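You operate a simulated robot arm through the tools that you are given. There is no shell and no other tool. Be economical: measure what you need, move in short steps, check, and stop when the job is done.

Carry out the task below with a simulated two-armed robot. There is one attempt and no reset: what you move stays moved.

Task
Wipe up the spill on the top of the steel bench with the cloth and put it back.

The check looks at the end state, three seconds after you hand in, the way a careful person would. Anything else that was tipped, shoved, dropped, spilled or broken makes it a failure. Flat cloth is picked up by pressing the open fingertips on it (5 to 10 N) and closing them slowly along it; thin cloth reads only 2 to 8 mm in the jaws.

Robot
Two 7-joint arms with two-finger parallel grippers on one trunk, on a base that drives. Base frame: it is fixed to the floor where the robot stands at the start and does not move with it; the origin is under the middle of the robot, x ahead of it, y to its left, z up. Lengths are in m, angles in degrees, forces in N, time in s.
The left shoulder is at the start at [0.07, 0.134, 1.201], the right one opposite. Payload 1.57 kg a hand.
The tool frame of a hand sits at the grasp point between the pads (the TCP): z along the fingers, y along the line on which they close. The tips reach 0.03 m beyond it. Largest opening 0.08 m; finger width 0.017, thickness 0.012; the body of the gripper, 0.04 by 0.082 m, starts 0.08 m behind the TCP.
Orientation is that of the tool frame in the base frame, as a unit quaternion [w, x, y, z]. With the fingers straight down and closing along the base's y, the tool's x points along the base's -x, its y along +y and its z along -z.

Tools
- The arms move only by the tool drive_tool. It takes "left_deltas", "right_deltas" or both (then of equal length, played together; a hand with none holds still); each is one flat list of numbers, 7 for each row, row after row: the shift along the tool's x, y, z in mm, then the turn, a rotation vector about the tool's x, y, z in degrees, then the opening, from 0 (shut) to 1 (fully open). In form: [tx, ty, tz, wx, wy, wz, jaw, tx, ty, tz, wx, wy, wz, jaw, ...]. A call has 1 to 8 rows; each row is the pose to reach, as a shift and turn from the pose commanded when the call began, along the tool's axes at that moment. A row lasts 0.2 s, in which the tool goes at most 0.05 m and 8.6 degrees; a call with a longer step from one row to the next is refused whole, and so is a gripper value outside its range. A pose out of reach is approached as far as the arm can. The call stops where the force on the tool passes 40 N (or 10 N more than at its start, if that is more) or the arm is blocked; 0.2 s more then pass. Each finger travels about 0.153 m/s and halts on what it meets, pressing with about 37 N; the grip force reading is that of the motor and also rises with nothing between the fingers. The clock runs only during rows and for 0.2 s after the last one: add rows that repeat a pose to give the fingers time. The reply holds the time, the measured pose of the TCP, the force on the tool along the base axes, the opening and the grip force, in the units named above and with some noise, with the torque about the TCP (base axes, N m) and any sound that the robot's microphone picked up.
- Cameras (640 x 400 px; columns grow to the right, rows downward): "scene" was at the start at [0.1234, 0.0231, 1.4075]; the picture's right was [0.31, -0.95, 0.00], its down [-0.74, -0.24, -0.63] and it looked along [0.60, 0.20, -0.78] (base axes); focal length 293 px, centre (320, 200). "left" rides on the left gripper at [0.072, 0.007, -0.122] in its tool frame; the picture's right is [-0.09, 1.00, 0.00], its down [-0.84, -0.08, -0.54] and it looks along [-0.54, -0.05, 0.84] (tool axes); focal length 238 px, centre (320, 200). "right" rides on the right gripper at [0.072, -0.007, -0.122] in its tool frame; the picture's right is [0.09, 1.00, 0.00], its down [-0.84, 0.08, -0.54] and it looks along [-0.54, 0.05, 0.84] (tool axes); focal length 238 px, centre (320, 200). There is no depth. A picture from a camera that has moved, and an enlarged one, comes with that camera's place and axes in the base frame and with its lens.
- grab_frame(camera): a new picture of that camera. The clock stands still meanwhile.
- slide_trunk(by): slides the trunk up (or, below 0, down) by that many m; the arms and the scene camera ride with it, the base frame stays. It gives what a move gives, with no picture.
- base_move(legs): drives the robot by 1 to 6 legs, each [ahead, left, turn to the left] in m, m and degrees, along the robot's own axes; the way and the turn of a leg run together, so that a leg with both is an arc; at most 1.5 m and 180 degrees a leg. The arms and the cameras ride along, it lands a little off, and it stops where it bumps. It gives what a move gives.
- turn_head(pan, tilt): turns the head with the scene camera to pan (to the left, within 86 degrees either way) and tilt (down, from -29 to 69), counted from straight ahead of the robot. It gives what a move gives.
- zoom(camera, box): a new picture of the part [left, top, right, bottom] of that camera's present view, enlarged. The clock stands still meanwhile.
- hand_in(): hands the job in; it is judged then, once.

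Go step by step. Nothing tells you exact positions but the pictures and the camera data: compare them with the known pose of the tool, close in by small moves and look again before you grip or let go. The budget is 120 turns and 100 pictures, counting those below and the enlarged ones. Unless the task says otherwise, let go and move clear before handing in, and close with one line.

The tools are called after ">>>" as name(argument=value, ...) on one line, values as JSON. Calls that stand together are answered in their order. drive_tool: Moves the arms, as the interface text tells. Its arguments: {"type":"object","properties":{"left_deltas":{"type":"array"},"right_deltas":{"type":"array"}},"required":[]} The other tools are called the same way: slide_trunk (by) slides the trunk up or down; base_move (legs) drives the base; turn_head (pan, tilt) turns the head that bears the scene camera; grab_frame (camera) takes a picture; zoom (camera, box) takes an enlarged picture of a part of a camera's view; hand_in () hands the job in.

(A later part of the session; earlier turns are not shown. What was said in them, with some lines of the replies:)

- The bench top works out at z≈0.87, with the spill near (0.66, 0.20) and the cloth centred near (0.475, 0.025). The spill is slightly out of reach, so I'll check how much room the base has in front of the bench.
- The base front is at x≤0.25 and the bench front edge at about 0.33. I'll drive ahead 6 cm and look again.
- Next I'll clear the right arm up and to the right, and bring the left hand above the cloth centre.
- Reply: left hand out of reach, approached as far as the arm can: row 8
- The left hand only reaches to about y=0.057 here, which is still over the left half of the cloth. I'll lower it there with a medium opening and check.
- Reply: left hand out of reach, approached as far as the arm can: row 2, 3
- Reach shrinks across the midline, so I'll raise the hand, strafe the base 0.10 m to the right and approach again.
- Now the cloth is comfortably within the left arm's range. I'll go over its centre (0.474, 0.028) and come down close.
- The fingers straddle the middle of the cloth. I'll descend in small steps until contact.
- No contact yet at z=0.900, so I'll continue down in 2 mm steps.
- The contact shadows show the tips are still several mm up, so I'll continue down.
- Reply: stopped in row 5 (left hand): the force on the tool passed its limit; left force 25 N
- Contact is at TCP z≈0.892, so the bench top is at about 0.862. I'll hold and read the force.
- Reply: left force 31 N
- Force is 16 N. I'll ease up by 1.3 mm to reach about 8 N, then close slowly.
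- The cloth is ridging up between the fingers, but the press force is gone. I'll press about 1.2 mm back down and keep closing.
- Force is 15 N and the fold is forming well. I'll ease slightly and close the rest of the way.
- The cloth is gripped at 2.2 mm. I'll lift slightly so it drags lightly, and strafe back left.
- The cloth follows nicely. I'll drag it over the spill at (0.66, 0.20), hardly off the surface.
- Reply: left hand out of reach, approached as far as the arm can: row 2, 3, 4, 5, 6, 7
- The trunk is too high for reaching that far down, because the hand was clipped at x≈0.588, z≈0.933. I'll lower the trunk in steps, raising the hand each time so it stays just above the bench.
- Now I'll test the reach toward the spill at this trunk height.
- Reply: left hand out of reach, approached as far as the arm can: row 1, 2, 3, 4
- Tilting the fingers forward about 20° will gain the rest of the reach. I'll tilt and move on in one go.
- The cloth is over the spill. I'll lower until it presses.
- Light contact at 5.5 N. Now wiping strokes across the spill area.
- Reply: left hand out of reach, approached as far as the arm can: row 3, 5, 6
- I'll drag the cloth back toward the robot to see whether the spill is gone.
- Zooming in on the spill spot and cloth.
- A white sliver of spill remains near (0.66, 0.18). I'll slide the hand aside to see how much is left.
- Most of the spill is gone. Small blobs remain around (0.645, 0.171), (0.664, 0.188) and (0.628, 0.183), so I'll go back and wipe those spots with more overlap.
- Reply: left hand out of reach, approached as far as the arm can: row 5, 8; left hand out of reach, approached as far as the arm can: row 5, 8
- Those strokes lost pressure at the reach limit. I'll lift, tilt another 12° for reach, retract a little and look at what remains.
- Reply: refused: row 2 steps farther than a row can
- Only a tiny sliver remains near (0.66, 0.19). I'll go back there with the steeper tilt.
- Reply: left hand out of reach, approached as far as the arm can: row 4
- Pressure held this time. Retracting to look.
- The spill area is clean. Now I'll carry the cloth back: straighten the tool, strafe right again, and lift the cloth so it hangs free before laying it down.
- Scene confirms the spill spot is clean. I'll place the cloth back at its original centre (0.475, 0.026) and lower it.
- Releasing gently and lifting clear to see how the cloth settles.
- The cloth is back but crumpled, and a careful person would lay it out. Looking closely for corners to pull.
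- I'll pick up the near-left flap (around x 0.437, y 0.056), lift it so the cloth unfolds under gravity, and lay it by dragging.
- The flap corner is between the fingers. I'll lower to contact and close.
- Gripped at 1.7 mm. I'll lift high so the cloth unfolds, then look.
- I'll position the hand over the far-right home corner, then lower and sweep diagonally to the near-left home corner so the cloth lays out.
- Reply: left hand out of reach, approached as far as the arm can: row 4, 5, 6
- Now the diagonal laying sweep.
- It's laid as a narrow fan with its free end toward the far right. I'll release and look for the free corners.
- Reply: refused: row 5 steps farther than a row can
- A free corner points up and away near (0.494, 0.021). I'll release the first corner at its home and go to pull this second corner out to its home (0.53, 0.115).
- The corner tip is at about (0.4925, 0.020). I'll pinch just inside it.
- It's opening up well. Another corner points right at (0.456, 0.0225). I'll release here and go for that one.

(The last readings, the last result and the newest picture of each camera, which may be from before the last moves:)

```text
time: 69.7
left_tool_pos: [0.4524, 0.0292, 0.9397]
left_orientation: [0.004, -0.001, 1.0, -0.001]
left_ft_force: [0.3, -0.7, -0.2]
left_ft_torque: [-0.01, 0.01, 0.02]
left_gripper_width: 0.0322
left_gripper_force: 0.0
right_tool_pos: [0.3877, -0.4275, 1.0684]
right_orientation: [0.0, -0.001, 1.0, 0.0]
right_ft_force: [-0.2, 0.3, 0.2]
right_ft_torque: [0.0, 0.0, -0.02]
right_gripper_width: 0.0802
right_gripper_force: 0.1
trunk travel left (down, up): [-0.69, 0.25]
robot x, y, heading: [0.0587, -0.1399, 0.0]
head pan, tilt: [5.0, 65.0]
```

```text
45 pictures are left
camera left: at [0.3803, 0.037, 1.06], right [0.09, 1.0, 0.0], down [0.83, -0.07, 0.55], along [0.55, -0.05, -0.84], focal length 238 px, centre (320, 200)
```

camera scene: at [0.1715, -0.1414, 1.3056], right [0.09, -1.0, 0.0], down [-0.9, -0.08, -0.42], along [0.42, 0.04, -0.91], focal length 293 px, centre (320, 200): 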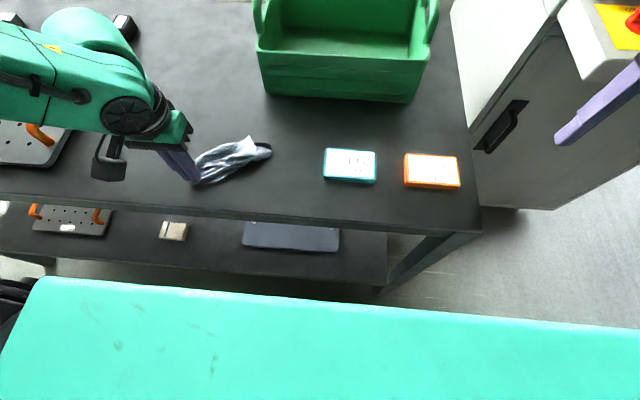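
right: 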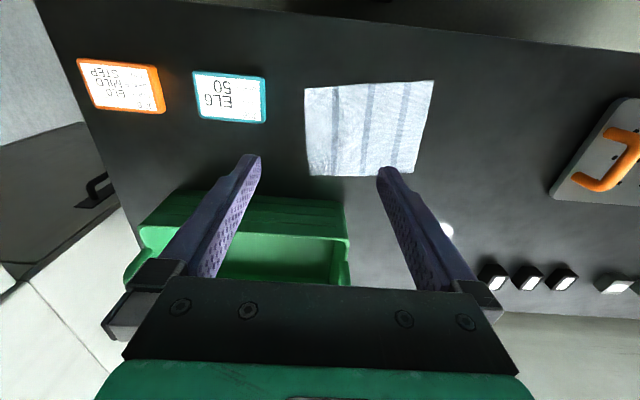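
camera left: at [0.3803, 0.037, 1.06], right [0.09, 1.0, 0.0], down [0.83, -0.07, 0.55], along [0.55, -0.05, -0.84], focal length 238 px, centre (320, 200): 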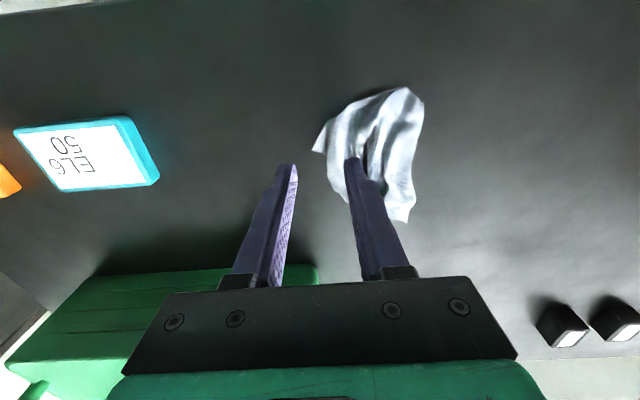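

>>> drive_tool(left_deltas=[-3, 4, 25, 0, 0, 0, 0.4, -3, 4, 40, 0, 0, 0, 0.4, -3, 4, 46, 0, 0, 0, 0.4, -3, 4, 48, 0, 0, 0, 0.38, -3, 4, 48, 0, 0, 0, 0.28, -3, 4, 48, 0, 0, 0, 0.18, -3, 4, 48, 0, 0, 0, 0.08, -3, 4, 48, 0, 0, 0, 0])

>>> grab_frame(camera="left")

```text
time: 71.5
left_tool_pos: [0.4561, 0.0312, 0.891]
left_orientation: [0.004, -0.001, 1.0, 0.0]
left_ft_force: [-0.1, 0.1, 2.7]
left_ft_torque: [0.01, -0.02, 0.01]
left_gripper_width: 0.0022
left_gripper_force: 23.6
right_tool_pos: [0.3876, -0.4286, 1.0689]
right_orientation: [0.0, 0.001, 1.0, 0.0]
right_ft_force: [0.3, 0.5, 0.6]
right_ft_torque: [-0.02, -0.01, 0.02]
right_gripper_width: 0.0801
right_gripper_force: 0.1
trunk travel left (down, up): [-0.69, 0.25]
robot x, y, heading: [0.0611, -0.1395, -0.1]
head pan, tilt: [5.0, 65.0]
```

```text
44 pictures are left
camera left: at [0.3836, 0.0389, 1.0121], right [0.09, 1.0, 0.0], down [0.83, -0.08, 0.55], along [0.55, -0.05, -0.84], focal length 238 px, centre (320, 200)
```

left: 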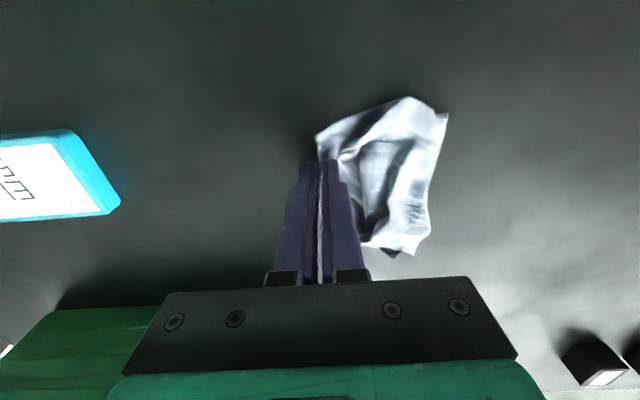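

>>> drive_tool(left_deltas=[0, -8, -8, 0, 0, 0, 0, 8, -28, -10, 0, 0, 0, 0, 17, -48, -10, 0, 0, 0, 0, 26, -68, -8, 0, 0, 0, 0, 34, -86, -5, 0, 0, 0, 0, 34, -86, -2, 0, 0, 0, 0])

>>> zoom(camera="scene", box=[160, 80, 320, 180])

>>> grab_frame(camera="left")

```text
time: 72.9
left_tool_pos: [0.4235, -0.0555, 0.8932]
left_orientation: [0.004, 0.0, 1.0, -0.001]
left_ft_force: [0.2, 0.6, 0.9]
left_ft_torque: [0.01, 0.01, 0.0]
left_gripper_width: 0.0022
left_gripper_force: 23.8
right_tool_pos: [0.3869, -0.4278, 1.0691]
right_orientation: [0.0, -0.001, 1.0, 0.0]
right_ft_force: [0.8, -0.1, 0.3]
right_ft_torque: [0.0, 0.0, -0.01]
right_gripper_width: 0.08
right_gripper_force: 0.1
trunk travel left (down, up): [-0.69, 0.25]
robot x, y, heading: [0.0608, -0.1369, 0.1]
head pan, tilt: [5.0, 65.0]
```

```text
4.00 times, centred on (240, 130) of scene
camera zoom: at [0.1715, -0.1368, 1.3056], right [0.09, -1.0, 0.0], down [-0.9, -0.08, -0.42], along [0.42, 0.04, -0.91], focal length 1172 px, centre (640, 480)
```

zoom: 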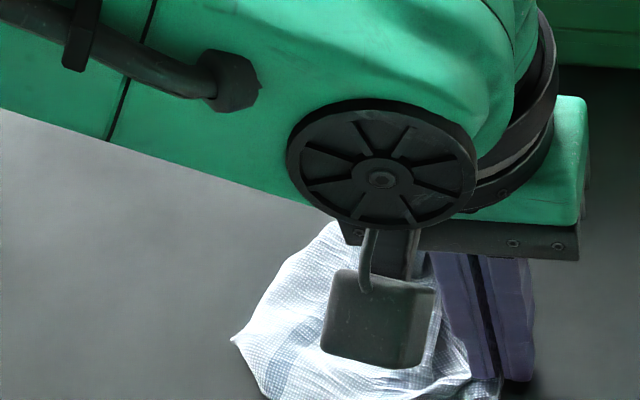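

```text
42 pictures are left
camera left: at [0.3503, -0.0471, 1.0138], right [0.09, 1.0, 0.0], down [0.83, -0.08, 0.55], along [0.55, -0.05, -0.84], focal length 238 px, centre (320, 200)
```

left: 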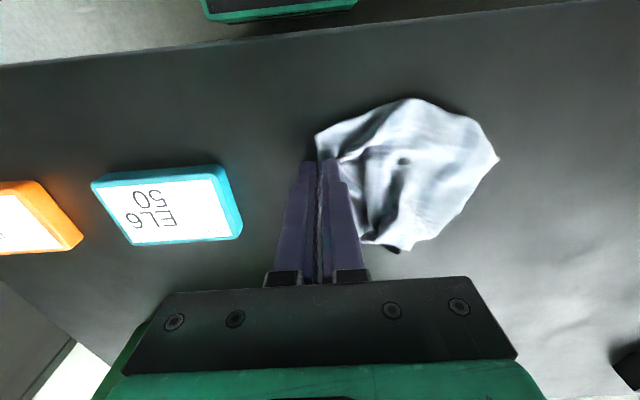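

>>> drive_tool(left_deltas=[0, 0, 2, 0, 0, 0, 0.1, 0, 0, 2, 0, 0, 0, 0.3, 0, 0, -20, 0, 0, 0, 0.3, 0, 10, -60, 0, 0, 0, 0.4, 0, 40, -90, 0, 0, 0, 0.4, 0, 60, -110, 0, 0, 0, 0.4])

>>> grab_frame(camera="left")

```text
time: 74.3
left_tool_pos: [0.4221, 0.0057, 1.0028]
left_orientation: [0.004, -0.001, 1.0, -0.001]
left_ft_force: [0.1, -0.1, 0.1]
left_ft_torque: [-0.02, 0.01, -0.01]
left_gripper_width: 0.032
left_gripper_force: 0.1
right_tool_pos: [0.3878, -0.428, 1.0692]
right_orientation: [0.001, 0.0, 1.0, 0.0]
right_ft_force: [0.3, 0.4, -0.3]
right_ft_torque: [-0.02, 0.01, 0.05]
right_gripper_width: 0.0802
right_gripper_force: 0.0
trunk travel left (down, up): [-0.69, 0.25]
robot x, y, heading: [0.0602, -0.1413, -0.0]
head pan, tilt: [5.0, 65.0]
```

```text
41 pictures are left
camera left: at [0.3497, 0.0131, 1.123], right [0.09, 1.0, 0.0], down [0.83, -0.08, 0.55], along [0.55, -0.05, -0.84], focal length 238 px, centre (320, 200)
```

left: 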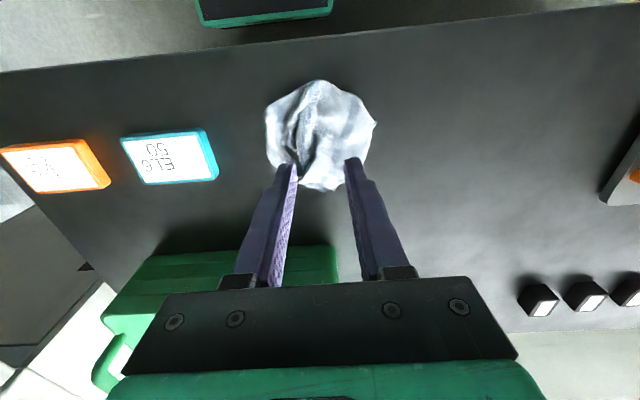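

>>> zoom(camera="left", box=[240, 65, 400, 205])

```text
2.86 times, centred on (320, 135) of left
camera zoom: at [0.3497, 0.0131, 1.123], right [0.09, 1.0, 0.0], down [0.83, -0.08, 0.55], along [0.55, -0.05, -0.84], focal length 681 px, centre (320, 386)
```

zoom: 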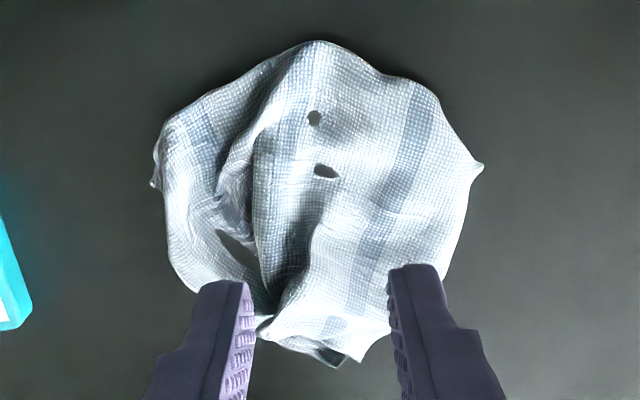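

The cloth is now substantially spread, roughly 13 × 13 cm centred near (0.44, 0.007) against home (0.476, 0.024). I'll pinch its far edge and pull it away-left to spread and recentre it.

>>> drive_tool(left_deltas=[-34, 11, 0, 0, 0, 0, 0.4, -68, 23, 20, 0, 0, 0, 0.4, -68, 23, 60, 0, 0, 0, 0.4, -68, 23, 85, 0, 0, 0, 0.4, -68, 23, 85, 0, 0, 0, 0.4])

>>> grab_frame(camera="left")

```text
time: 75.5
left_tool_pos: [0.4937, 0.0278, 0.9184]
left_orientation: [0.005, 0.0, 1.0, -0.001]
left_ft_force: [-0.1, -0.7, 0.3]
left_ft_torque: [0.02, 0.04, 0.01]
left_gripper_width: 0.0321
left_gripper_force: 0.0
right_tool_pos: [0.387, -0.4289, 1.0699]
right_orientation: [0.0, 0.0, 1.0, 0.0]
right_ft_force: [0.5, 0.3, 0.4]
right_ft_torque: [0.02, 0.03, -0.01]
right_gripper_width: 0.0799
right_gripper_force: 0.1
trunk travel left (down, up): [-0.69, 0.25]
robot x, y, heading: [0.058, -0.1458, -0.0]
head pan, tilt: [5.0, 65.0]
```

```text
39 pictures are left
camera left: at [0.42, 0.0355, 1.0381], right [0.09, 1.0, 0.0], down [0.83, -0.08, 0.55], along [0.55, -0.05, -0.84], focal length 238 px, centre (320, 200)
```

left: 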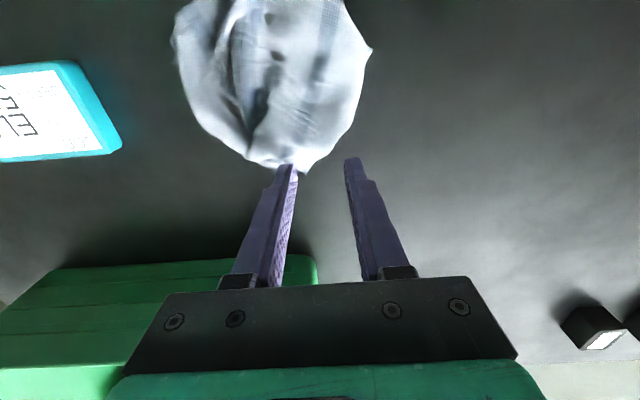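

>>> drive_tool(left_deltas=[6, -3, 15, 0, 0, 0, 0.4, 6, -3, 25, 0, 0, 0, 0.4, 6, -3, 26.5, 0, 0, 0, 0.38, 6, -3, 26.5, 0, 0, 0, 0.28, 6, -3, 26.5, 0, 0, 0, 0.18, 6, -3, 26.5, 0, 0, 0, 0.08, 6, -3, 26.5, 0, 0, 0, 0, 6, -3, 26.5, 0, 0, 0, 0])

>>> grab_frame(camera="left")

```text
time: 77.3
left_tool_pos: [0.4872, 0.0259, 0.8931]
left_orientation: [0.004, -0.001, 1.0, -0.001]
left_ft_force: [0.0, 0.3, 1.2]
left_ft_torque: [0.0, -0.02, 0.04]
left_gripper_width: 0.0023
left_gripper_force: 23.4
right_tool_pos: [0.3872, -0.4279, 1.0683]
right_orientation: [0.0, 0.0, 1.0, 0.0]
right_ft_force: [-0.9, -0.5, 0.2]
right_ft_torque: [-0.01, -0.03, -0.01]
right_gripper_width: 0.0801
right_gripper_force: 0.0
trunk travel left (down, up): [-0.69, 0.25]
robot x, y, heading: [0.0567, -0.1417, 0.0]
head pan, tilt: [5.0, 65.0]
```

```text
38 pictures are left
camera left: at [0.4131, 0.0335, 1.0138], right [0.09, 1.0, 0.0], down [0.83, -0.08, 0.55], along [0.55, -0.05, -0.84], focal length 238 px, centre (320, 200)
```

left: 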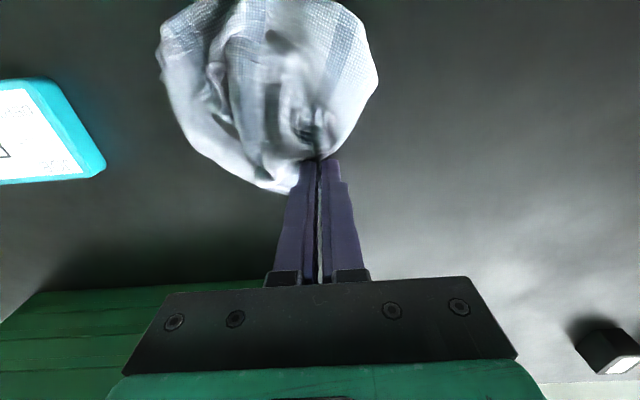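

Gripped. Now I'll pull it away and to the left.

>>> drive_tool(left_deltas=[-5, 5, -7, 0, 0, 0, 0, -20, 22, -9, 0, 0, 0, 0, -38, 42, -8, 0, 0, 0, 0, -52, 62, -5, 0, 0, 0, 0, -52, 62, 0, 0, 0, 0, 0, -52, 62, 0, 0, 0, 0, 0.15, -52, 62, 0, 0, 0, 0, 0.3, -52, 62, -20, 0, 0, 0, 0.3])

>>> drive_tool(left_deltas=[0, 0, -40, 0, 0, 0, 0.3, 40, -10, -70, 0, 0, 0, 0.3, 75, -40, -80, 0, 0, 0, 0.3, 100, -75, -80, 0, 0, 0, 0.3, 100, -75, -80, 0, 0, 0, 0.3])

>>> grab_frame(camera="left")

```text
time: 79.1
left_tool_pos: [0.5371, 0.0884, 0.913]
left_orientation: [0.004, -0.001, 1.0, 0.0]
left_ft_force: [0.5, -0.3, -0.1]
left_ft_torque: [-0.02, 0.01, -0.01]
left_gripper_width: 0.024
left_gripper_force: 0.1
right_tool_pos: [0.3869, -0.4291, 1.0692]
right_orientation: [0.0, 0.0, 1.0, -0.001]
right_ft_force: [-0.2, 0.2, -0.4]
right_ft_torque: [0.03, -0.02, 0.0]
right_gripper_width: 0.08
right_gripper_force: 0.0
trunk travel left (down, up): [-0.69, 0.25]
robot x, y, heading: [0.0618, -0.1408, -0.0]
head pan, tilt: [5.0, 65.0]
```

```text
refused: row 2 steps farther than a row can; nothing moved
```

```text
37 pictures are left
camera left: at [0.4638, 0.0964, 1.0334], right [0.09, 1.0, 0.0], down [0.83, -0.08, 0.55], along [0.55, -0.05, -0.84], focal length 238 px, centre (320, 200)
```

left: 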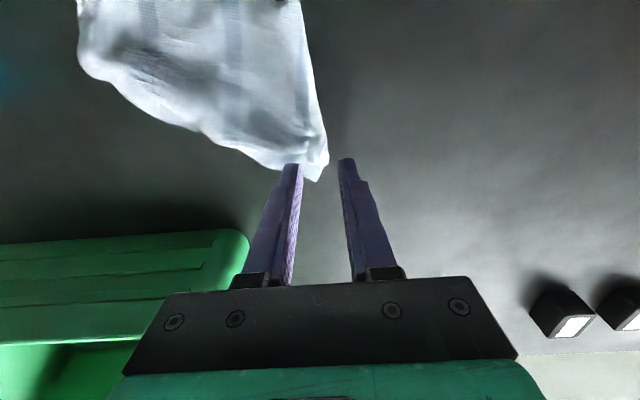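

Spreading very well. I'll lift and move back for a full view.

>>> drive_tool(left_deltas=[0, 0, -40, 0, 0, 0, 0.3, 30, -10, -70, 0, 0, 0, 0.3, 60, -35, -85, 0, 0, 0, 0.3, 90, -60, -95, 0, 0, 0, 0.3, 110, -80, -95, 0, 0, 0, 0.3, 110, -80, -95, 0, 0, 0, 0.3])

>>> zoom(camera="left", box=[200, 40, 440, 200])

```text
time: 80.5
left_tool_pos: [0.4289, 0.0074, 1.0056]
left_orientation: [0.005, -0.001, 1.0, -0.001]
left_ft_force: [0.4, -0.2, -0.3]
left_ft_torque: [0.0, 0.0, -0.03]
left_gripper_width: 0.0242
left_gripper_force: 0.0
right_tool_pos: [0.3885, -0.4279, 1.0689]
right_orientation: [0.0, -0.001, 1.0, 0.0]
right_ft_force: [0.7, -0.4, 0.6]
right_ft_torque: [-0.01, 0.02, 0.0]
right_gripper_width: 0.0802
right_gripper_force: 0.0
trunk travel left (down, up): [-0.69, 0.25]
robot x, y, heading: [0.0624, -0.1442, -0.1]
head pan, tilt: [5.0, 65.0]
```

```text
2.50 times, centred on (320, 120) of left
camera zoom: at [0.3557, 0.0156, 1.1271], right [0.09, 1.0, 0.0], down [0.83, -0.08, 0.55], along [0.55, -0.05, -0.84], focal length 596 px, centre (320, 400)
```

zoom: 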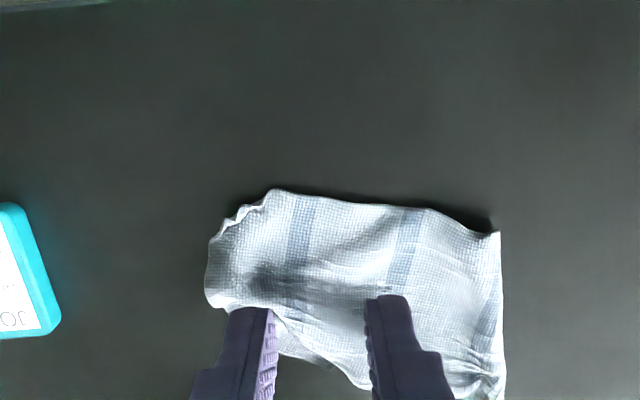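

The cloth is now spread with its centre near (0.48, 0.024), essentially home. I'll retract the arm and inspect the whole bench.

>>> drive_tool(left_deltas=[0, 10, -40, 0, 0, 0, 0.5, 0, 40, -75, 0, 0, 0, 0.5, 0, 85, -90, 0, 0, 0, 0.5, 0, 130, -100, 0, 0, 0, 0.5, 0, 175, -100, 0, 0, 0, 0.5, 0, 220, -100, 0, 0, 0, 0.5, 0, 250, -100, 0, 0, 0, 0.5, 0, 250, -100, 0, 0, 0, 0.5])

>>> turn_head(pan=12, tilt=58)

>>> grab_frame(camera="scene")

>>> grab_frame(camera="left")

```text
time: 82.3
left_tool_pos: [0.426, 0.2587, 1.1068]
left_orientation: [0.004, -0.001, 1.0, 0.001]
left_ft_force: [0.2, -0.1, 0.0]
left_ft_torque: [0.0, -0.01, 0.01]
left_gripper_width: 0.0397
left_gripper_force: 0.1
right_tool_pos: [0.3865, -0.4279, 1.0686]
right_orientation: [0.0, 0.001, 1.0, 0.0]
right_ft_force: [0.5, 0.6, -0.4]
right_ft_torque: [0.0, 0.01, 0.0]
right_gripper_width: 0.08
right_gripper_force: 0.1
trunk travel left (down, up): [-0.69, 0.25]
robot x, y, heading: [0.0593, -0.1392, 0.1]
head pan, tilt: [5.0, 65.0]
```

```text
time: 83.0
left_tool_pos: [0.4244, 0.2585, 1.1055]
left_orientation: [0.004, -0.001, 1.0, -0.001]
left_ft_force: [0.0, -0.1, -0.5]
left_ft_torque: [-0.01, -0.05, 0.02]
left_gripper_width: 0.04
left_gripper_force: 0.1
right_tool_pos: [0.388, -0.4286, 1.069]
right_orientation: [0.001, 0.0, 1.0, -0.001]
right_ft_force: [0.4, 0.0, -0.2]
right_ft_torque: [-0.01, 0.0, -0.01]
right_gripper_width: 0.0801
right_gripper_force: 0.0
trunk travel left (down, up): [-0.69, 0.25]
robot x, y, heading: [0.0611, -0.1387, 0.2]
head pan, tilt: [12.0, 58.0]
```

```text
35 pictures are left
camera scene: at [0.1786, -0.1279, 1.3135], right [0.21, -0.98, 0.0], down [-0.83, -0.18, -0.53], along [0.52, 0.11, -0.85], focal length 293 px, centre (320, 200)
```

scene: 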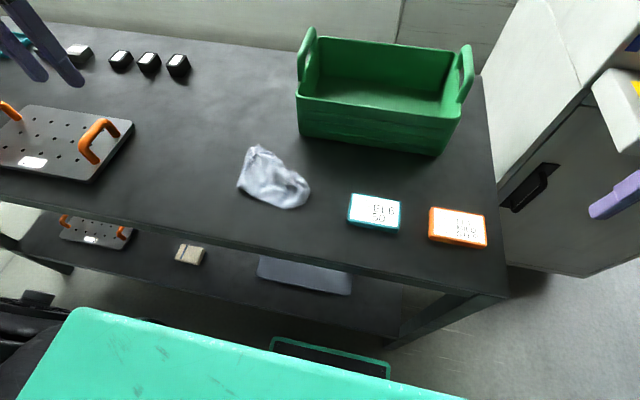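

```text
34 pictures are left
camera left: at [0.3515, 0.2675, 1.2268], right [0.09, 1.0, 0.0], down [0.83, -0.08, 0.55], along [0.55, -0.05, -0.84], focal length 238 px, centre (320, 200)
```

left: 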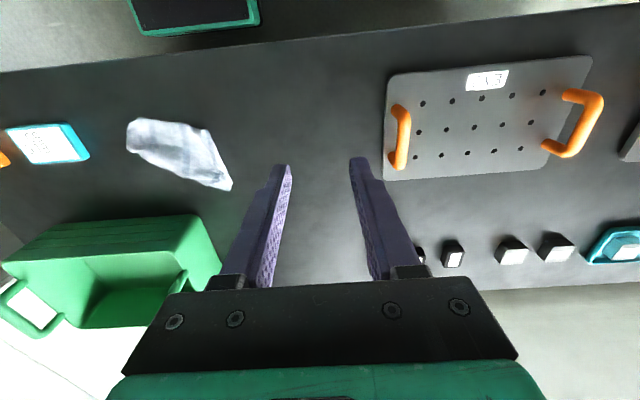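

>>> zoom(camera="scene", box=[180, 60, 340, 220])

>>> zoom(camera="left", box=[200, 140, 420, 280])

```text
2.50 times, centred on (260, 140) of scene
camera zoom: at [0.1786, -0.1279, 1.3135], right [0.21, -0.98, 0.0], down [-0.83, -0.18, -0.53], along [0.52, 0.11, -0.85], focal length 732 px, centre (470, 350)
```

zoom: 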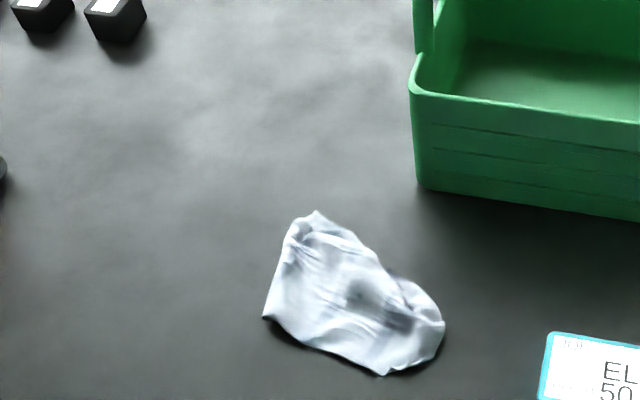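

```text
2.86 times, centred on (310, 210) of left
camera zoom: at [0.3515, 0.2675, 1.2268], right [0.09, 1.0, 0.0], down [0.83, -0.08, 0.55], along [0.55, -0.05, -0.84], focal length 681 px, centre (349, 171)
```

zoom: 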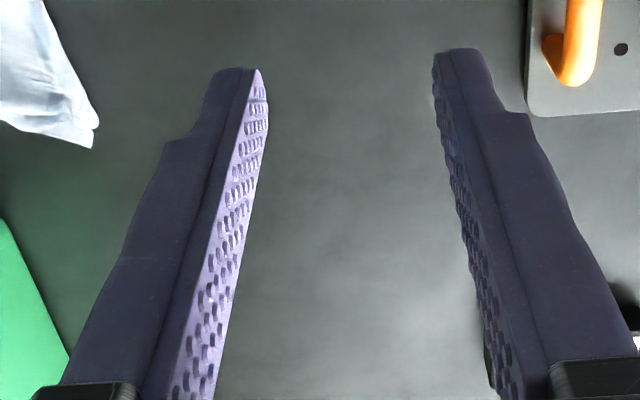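

The bench is clean and the cloth centre is at about (0.475, 0.028), which is home. Only its far-right part is folded over. I'll look closer to see whether one more pull is worthwhile.

>>> zoom(camera="scene", box=[230, 135, 318, 215])

```text
5.00 times, centred on (274, 175) of scene
camera zoom: at [0.1786, -0.1279, 1.3135], right [0.21, -0.98, 0.0], down [-0.83, -0.18, -0.53], along [0.52, 0.11, -0.85], focal length 1465 px, centre (550, 325)
```

zoom: 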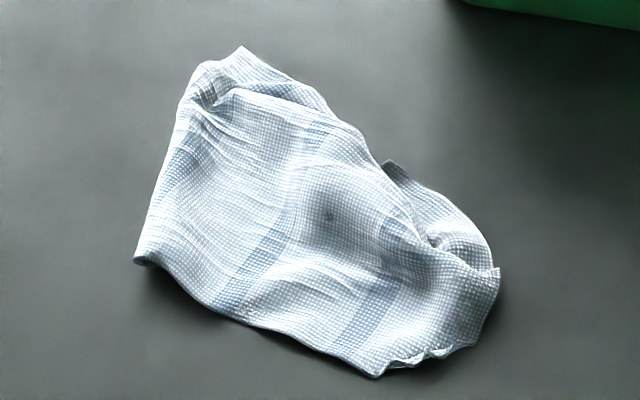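

A hem of the under-layer sticks out on the far-right side around (0.495, -0.022). One more gentle pinch-and-pull there should open it.

>>> drive_tool(left_deltas=[-8, -40, 0, 0, 0, 0, 0.3, -16, -80, 0, 0, 0, 0, 0.3, -26, -120, 10, 0, 0, 0, 0.3, -36, -160, 30, 0, 0, 0, 0.3, -46, -195, 60, 0, 0, 0, 0.3, -56, -230, 90, 0, 0, 0, 0.3, -66, -260, 120, 0, 0, 0, 0.3, -69, -280, 155, 0, 0, 0, 0.3])

>>> grab_frame(camera="left")

```text
time: 84.8
left_tool_pos: [0.4976, -0.0218, 0.9543]
left_orientation: [0.004, -0.001, 1.0, -0.002]
left_ft_force: [0.0, 0.6, -0.2]
left_ft_torque: [0.03, 0.05, 0.01]
left_gripper_width: 0.0241
left_gripper_force: 0.0
right_tool_pos: [0.3876, -0.4274, 1.0683]
right_orientation: [-0.001, -0.001, 1.0, 0.0]
right_ft_force: [0.5, 1.7, 0.3]
right_ft_torque: [-0.02, -0.02, 0.01]
right_gripper_width: 0.0801
right_gripper_force: 0.0
trunk travel left (down, up): [-0.69, 0.25]
robot x, y, heading: [0.0601, -0.1423, 0.1]
head pan, tilt: [12.0, 58.0]
```

```text
30 pictures are left
camera left: at [0.4247, -0.0136, 1.0739], right [0.09, 1.0, 0.0], down [0.83, -0.07, 0.55], along [0.55, -0.05, -0.84], focal length 238 px, centre (320, 200)
```

left: 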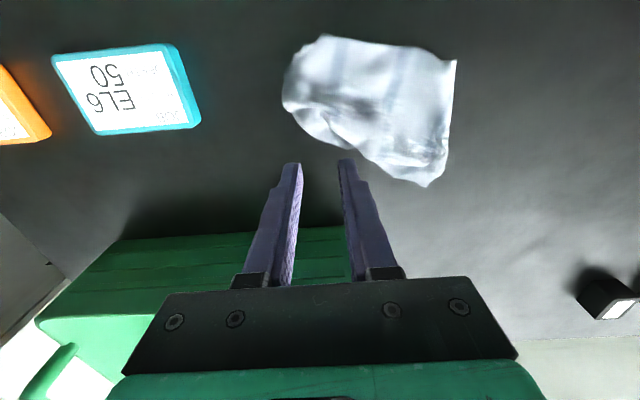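

>>> drive_tool(left_deltas=[7, 0, 30, 0, 0, 0, 0.3, 7, 0, 55, 0, 0, 0, 0.3, 7, 0, 61, 0, 0, 0, 0.3, 7, 0, 62.5, 0, 0, 0, 0.28, 7, 0, 62.5, 0, 0, 0, 0.2, 7, 0, 62.5, 0, 0, 0, 0.12, 7, 0, 62.5, 0, 0, 0, 0, 7, 0, 62.5, 0, 0, 0, 0])

>>> grab_frame(camera="left")

```text
time: 86.6
left_tool_pos: [0.49, -0.0224, 0.891]
left_orientation: [0.005, -0.001, 1.0, 0.0]
left_ft_force: [0.7, 0.3, 8.2]
left_ft_torque: [0.07, 0.08, 0.0]
left_gripper_width: 0.0018
left_gripper_force: 24.0
right_tool_pos: [0.3871, -0.4274, 1.069]
right_orientation: [0.001, -0.001, 1.0, 0.0]
right_ft_force: [0.3, -0.5, -0.6]
right_ft_torque: [0.01, 0.01, 0.01]
right_gripper_width: 0.0801
right_gripper_force: 0.1
trunk travel left (down, up): [-0.69, 0.25]
robot x, y, heading: [0.0607, -0.1404, 0.0]
head pan, tilt: [12.0, 58.0]
```

```text
29 pictures are left
camera left: at [0.4163, -0.0147, 1.0117], right [0.09, 1.0, 0.0], down [0.83, -0.08, 0.55], along [0.55, -0.05, -0.83], focal length 238 px, centre (320, 200)
```

left: 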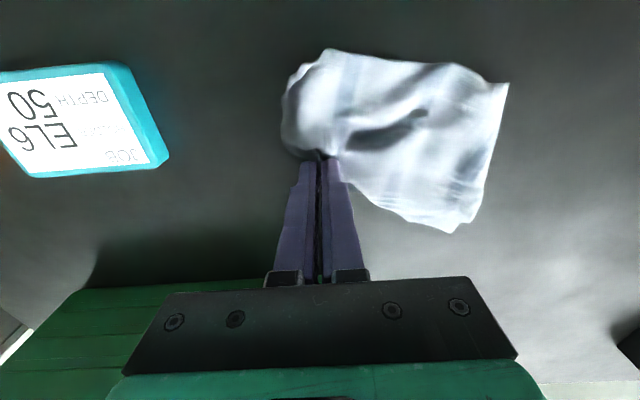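

>>> drive_tool(left_deltas=[-5, -5, -6, 0, 0, 0, 0, -15, -14, -8, 0, 0, 0, 0, -26, -22, -6, 0, 0, 0, 0, -34, -27, -3, 0, 0, 0, 0, -34, -27, -1, 0, 0, 0, 0])

>>> grab_frame(camera="left")

```text
time: 87.8
left_tool_pos: [0.522, -0.0455, 0.8937]
left_orientation: [0.005, 0.0, 1.0, -0.001]
left_ft_force: [0.5, 0.1, 1.2]
left_ft_torque: [0.01, -0.03, 0.0]
left_gripper_width: 0.002
left_gripper_force: 24.1
left hand out of reach, approached as far as the arm can: row 4, 5
right_tool_pos: [0.3871, -0.4283, 1.0696]
right_orientation: [0.0, 0.0, 1.0, 0.0]
right_ft_force: [-0.7, 0.4, 0.3]
right_ft_torque: [-0.03, -0.03, -0.02]
right_gripper_width: 0.0801
right_gripper_force: 0.0
trunk travel left (down, up): [-0.69, 0.25]
robot x, y, heading: [0.061, -0.1397, -0.2]
head pan, tilt: [12.0, 58.0]
```

```text
28 pictures are left
camera left: at [0.4491, -0.0374, 1.0136], right [0.09, 1.0, 0.0], down [0.83, -0.07, 0.55], along [0.55, -0.05, -0.83], focal length 238 px, centre (320, 200)
```

left: 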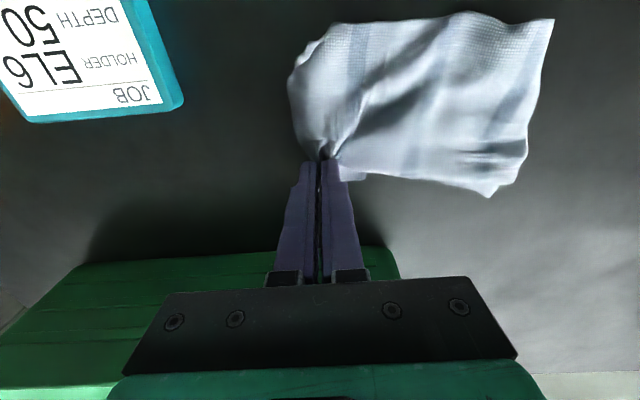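

Excellent, it's now a nearly full rectangle. Releasing and retracting.

>>> drive_tool(left_deltas=[0, 0, 1, 0, 0, 0, 0.1, 0, 0, 1, 0, 0, 0, 0.3, 0, 0, -20, 0, 0, 0, 0.3, 5, 0, -60, 0, 0, 0, 0.3, 30, 10, -100, 0, 0, 0, 0.3, 60, 25, -130, 0, 0, 0, 0.3, 80, 55, -160, 0, 0, 0, 0.3, 80, 55, -160, 0, 0, 0, 0.3])

>>> drive_tool(left_deltas=[0, 45, -20, 0, 0, 0, 0.3, 0, 90, -40, 0, 0, 0, 0.3, 0, 135, -50, 0, 0, 0, 0.3, 0, 180, -50, 0, 0, 0, 0.3, 0, 225, -50, 0, 0, 0, 0.3, 0, 250, -50, 0, 0, 0, 0.3])

>>> grab_frame(camera="scene")

>>> zoom(camera="scene", box=[180, 60, 340, 220])

```text
time: 89.6
left_tool_pos: [0.4405, 0.0071, 1.0512]
left_orientation: [0.004, 0.0, 1.0, 0.0]
left_ft_force: [0.1, -0.2, -0.3]
left_ft_torque: [0.01, -0.04, 0.0]
left_gripper_width: 0.0241
left_gripper_force: 0.1
right_tool_pos: [0.3881, -0.429, 1.0672]
right_orientation: [0.0, 0.0, 1.0, -0.001]
right_ft_force: [0.2, -0.4, -0.3]
right_ft_torque: [-0.01, 0.02, -0.03]
right_gripper_width: 0.0799
right_gripper_force: 0.1
trunk travel left (down, up): [-0.69, 0.25]
robot x, y, heading: [0.0611, -0.1432, -0.2]
head pan, tilt: [12.0, 58.0]
```

```text
time: 91.0
left_tool_pos: [0.4391, 0.2608, 1.1028]
left_orientation: [0.005, 0.001, 1.0, -0.001]
left_ft_force: [-0.8, 0.1, 0.7]
left_ft_torque: [0.02, 0.01, 0.01]
left_gripper_width: 0.0238
left_gripper_force: 0.0
right_tool_pos: [0.3872, -0.4293, 1.0695]
right_orientation: [0.0, 0.0, 1.0, 0.0]
right_ft_force: [-0.1, 0.0, 0.4]
right_ft_torque: [0.0, 0.03, 0.01]
right_gripper_width: 0.0799
right_gripper_force: 0.1
trunk travel left (down, up): [-0.69, 0.25]
robot x, y, heading: [0.0616, -0.144, 0.2]
head pan, tilt: [12.0, 58.0]
```

```text
27 pictures are left
camera scene: at [0.1785, -0.1272, 1.3135], right [0.21, -0.98, 0.0], down [-0.83, -0.18, -0.53], along [0.52, 0.11, -0.85], focal length 293 px, centre (320, 200)
```

scene: 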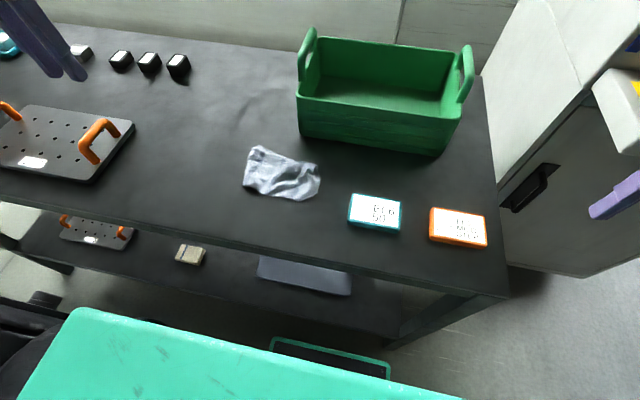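

```text
2.50 times, centred on (260, 140) of scene
camera zoom: at [0.1785, -0.1272, 1.3135], right [0.21, -0.98, 0.0], down [-0.83, -0.18, -0.53], along [0.52, 0.11, -0.85], focal length 732 px, centre (470, 350)
```

zoom: 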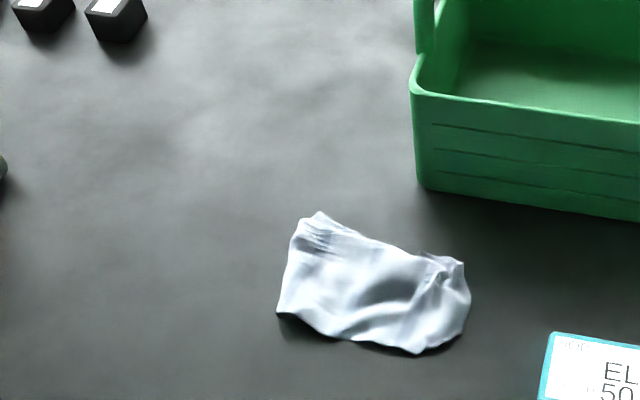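

Flat and close. The centre is about 2 cm too far away, so one pull on the near-left corner (0.459, 0.081) toward its home will recentre and open it further.

>>> drive_tool(left_deltas=[-8, -45, 5, 0, 0, 0, 0.4, -16, -90, 25, 0, 0, 0, 0.4, -24, -130, 50, 0, 0, 0, 0.4, -26, -165, 80, 0, 0, 0, 0.4, -26, -184, 120, 0, 0, 0, 0.4, -26, -184, 155, 0, 0, 0, 0.4, -26, -184, 170, 0, 0, 0, 0.4])

>>> grab_frame(camera="left")

```text
time: 92.6
left_tool_pos: [0.4691, 0.0747, 0.9309]
left_orientation: [0.005, -0.001, 1.0, 0.0]
left_ft_force: [-0.4, 1.2, -1.2]
left_ft_torque: [0.05, 0.01, -0.01]
left_gripper_width: 0.0322
left_gripper_force: 0.1
right_tool_pos: [0.3866, -0.4283, 1.0687]
right_orientation: [0.0, 0.0, 1.0, 0.0]
right_ft_force: [-0.4, 0.1, 0.3]
right_ft_torque: [-0.03, -0.01, 0.01]
right_gripper_width: 0.0804
right_gripper_force: 0.0
trunk travel left (down, up): [-0.69, 0.25]
robot x, y, heading: [0.065, -0.1429, -0.2]
head pan, tilt: [12.0, 58.0]
```

```text
25 pictures are left
camera left: at [0.394, 0.0824, 1.0517], right [0.09, 1.0, 0.0], down [0.83, -0.08, 0.55], along [0.55, -0.05, -0.84], focal length 238 px, centre (320, 200)
```

left: 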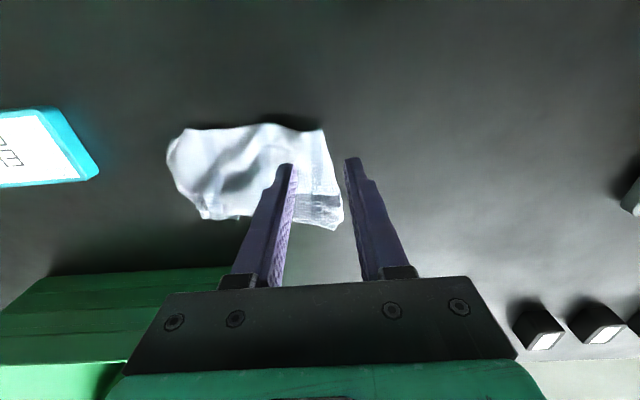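

>>> drive_tool(left_deltas=[10, -2, 20, 0, 0, 0, 0.4, 10, -2, 35, 0, 0, 0, 0.4, 10, -2, 39, 0, 0, 0, 0.4, 10, -2, 40, 0, 0, 0, 0.3, 10, -2, 40, 0, 0, 0, 0.2, 10, -2, 40, 0, 0, 0, 0.1, 10, -2, 40, 0, 0, 0, 0, 10, -2, 40, 0, 0, 0, 0])

>>> drive_tool(left_deltas=[5, 2, -6, 0, 0, 0, 0, 20, 8, -8, 0, 0, 0, 0, 35, 14, -6, 0, 0, 0, 0, 45, 19, -2, 0, 0, 0, 0, 45, 19, 0, 0, 0, 0, 0])

>>> grab_frame(camera="left")

```text
time: 94.4
left_tool_pos: [0.4569, 0.0727, 0.8917]
left_orientation: [0.004, -0.001, 1.0, -0.001]
left_ft_force: [-0.4, -0.2, 0.7]
left_ft_torque: [0.01, -0.03, 0.01]
left_gripper_width: 0.002
left_gripper_force: 23.2
right_tool_pos: [0.3873, -0.4276, 1.0677]
right_orientation: [-0.001, 0.0, 1.0, -0.001]
right_ft_force: [-0.1, 0.8, -0.3]
right_ft_torque: [-0.01, -0.02, -0.02]
right_gripper_width: 0.0802
right_gripper_force: 0.1
trunk travel left (down, up): [-0.69, 0.25]
robot x, y, heading: [0.0625, -0.1406, -0.1]
head pan, tilt: [12.0, 58.0]
```

```text
time: 95.6
left_tool_pos: [0.4128, 0.0923, 0.8929]
left_orientation: [0.004, -0.001, 1.0, 0.0]
left_ft_force: [0.1, 0.7, 1.8]
left_ft_torque: [0.04, -0.04, -0.04]
left_gripper_width: 0.0019
left_gripper_force: 23.4
right_tool_pos: [0.3868, -0.428, 1.0689]
right_orientation: [0.0, 0.0, 1.0, 0.0]
right_ft_force: [-1.0, 0.4, 0.4]
right_ft_torque: [0.04, 0.01, 0.0]
right_gripper_width: 0.08
right_gripper_force: 0.1
trunk travel left (down, up): [-0.69, 0.25]
robot x, y, heading: [0.059, -0.1451, -0.3]
head pan, tilt: [12.0, 58.0]
```

```text
24 pictures are left
camera left: at [0.3391, 0.0996, 1.0127], right [0.09, 1.0, 0.0], down [0.83, -0.08, 0.55], along [0.55, -0.05, -0.84], focal length 238 px, centre (320, 200)
```

left: 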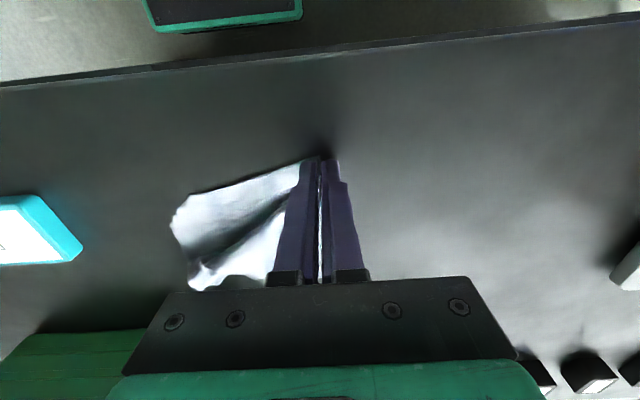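

Corner pulled home. Release and retract for a final look.

>>> drive_tool(left_deltas=[0, 0, 1, 0, 0, 0, 0.1, 0, 0, 1, 0, 0, 0, 0.3, 0, 0, -20, 0, 0, 0, 0.3, 0, 0, -60, 0, 0, 0, 0.3, 0, 25, -95, 0, 0, 0, 0.3, 0, 60, -125, 0, 0, 0, 0.3, 0, 95, -160, 0, 0, 0, 0.3, 0, 130, -190, 0, 0, 0, 0.3])

>>> drive_tool(left_deltas=[0, 40, 0, 0, 0, 0, 0.3, 0, 70, 0, 0, 0, 0, 0.3, 0, 70, 0, 0, 0, 0, 0.3])

>>> zoom(camera="scene", box=[180, 60, 340, 220])

>>> grab_frame(camera="left")

```text
time: 97.4
left_tool_pos: [0.4116, 0.2219, 1.0841]
left_orientation: [0.004, -0.001, 1.0, -0.001]
left_ft_force: [-0.1, 0.2, 0.0]
left_ft_torque: [-0.03, 0.01, -0.02]
left_gripper_width: 0.0243
left_gripper_force: 0.0
right_tool_pos: [0.3861, -0.4274, 1.0696]
right_orientation: [0.0, 0.0, 1.0, 0.0]
right_ft_force: [-0.6, -0.3, 0.5]
right_ft_torque: [-0.03, 0.02, 0.02]
right_gripper_width: 0.0801
right_gripper_force: 0.1
trunk travel left (down, up): [-0.69, 0.25]
robot x, y, heading: [0.0619, -0.1414, 0.2]
head pan, tilt: [12.0, 58.0]
```

```text
time: 98.2
left_tool_pos: [0.4108, 0.2906, 1.0841]
left_orientation: [0.004, 0.0, 1.0, 0.0]
left_ft_force: [0.3, -0.2, -1.1]
left_ft_torque: [0.02, -0.01, 0.01]
left_gripper_width: 0.0241
left_gripper_force: 0.1
right_tool_pos: [0.3868, -0.4287, 1.0689]
right_orientation: [-0.001, 0.0, 1.0, 0.0]
right_ft_force: [-0.5, -0.4, -1.4]
right_ft_torque: [0.01, 0.0, 0.02]
right_gripper_width: 0.0802
right_gripper_force: 0.0
trunk travel left (down, up): [-0.69, 0.25]
robot x, y, heading: [0.0615, -0.1421, 0.0]
head pan, tilt: [12.0, 58.0]
```

```text
2.50 times, centred on (260, 140) of scene
camera zoom: at [0.1786, -0.1288, 1.3136], right [0.21, -0.98, 0.0], down [-0.83, -0.18, -0.53], along [0.52, 0.11, -0.85], focal length 732 px, centre (470, 350)
```

zoom: 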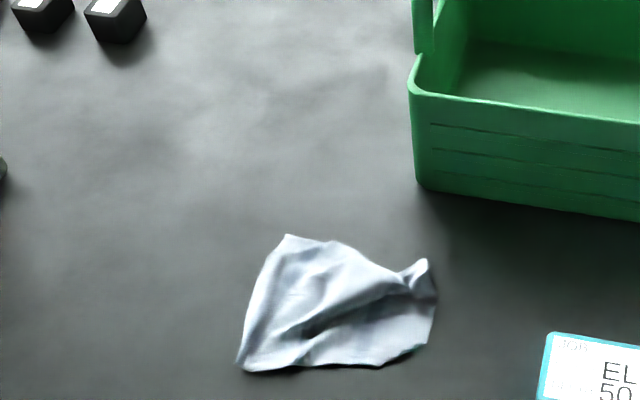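

```text
22 pictures are left
camera left: at [0.3369, 0.2983, 1.204], right [0.09, 1.0, 0.0], down [0.83, -0.08, 0.55], along [0.55, -0.05, -0.84], focal length 238 px, centre (320, 200)
```

left: 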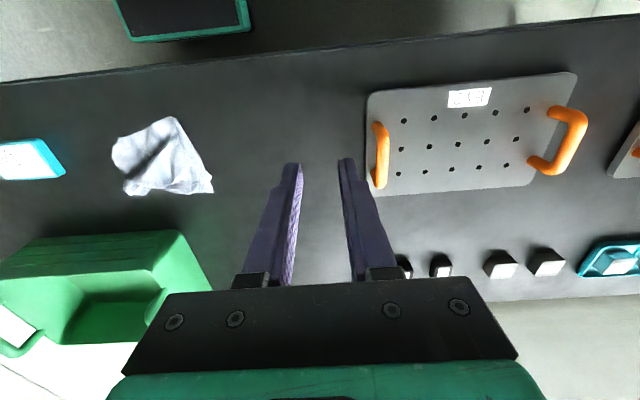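

The spill is gone in every view. The cloth lies spread at its original place, with its centre near (0.475, 0.03) and its left corners within 2 cm of where they started. Nothing else was moved and both hands are clear.

>>> hand_in()

```text
The job is handed in.
```

The spill is wiped up and the cloth is back in its original place, spread out though not perfectly flat: its right edge is still about 3 cm folded in. I saw nothing else on the bench disturbed.
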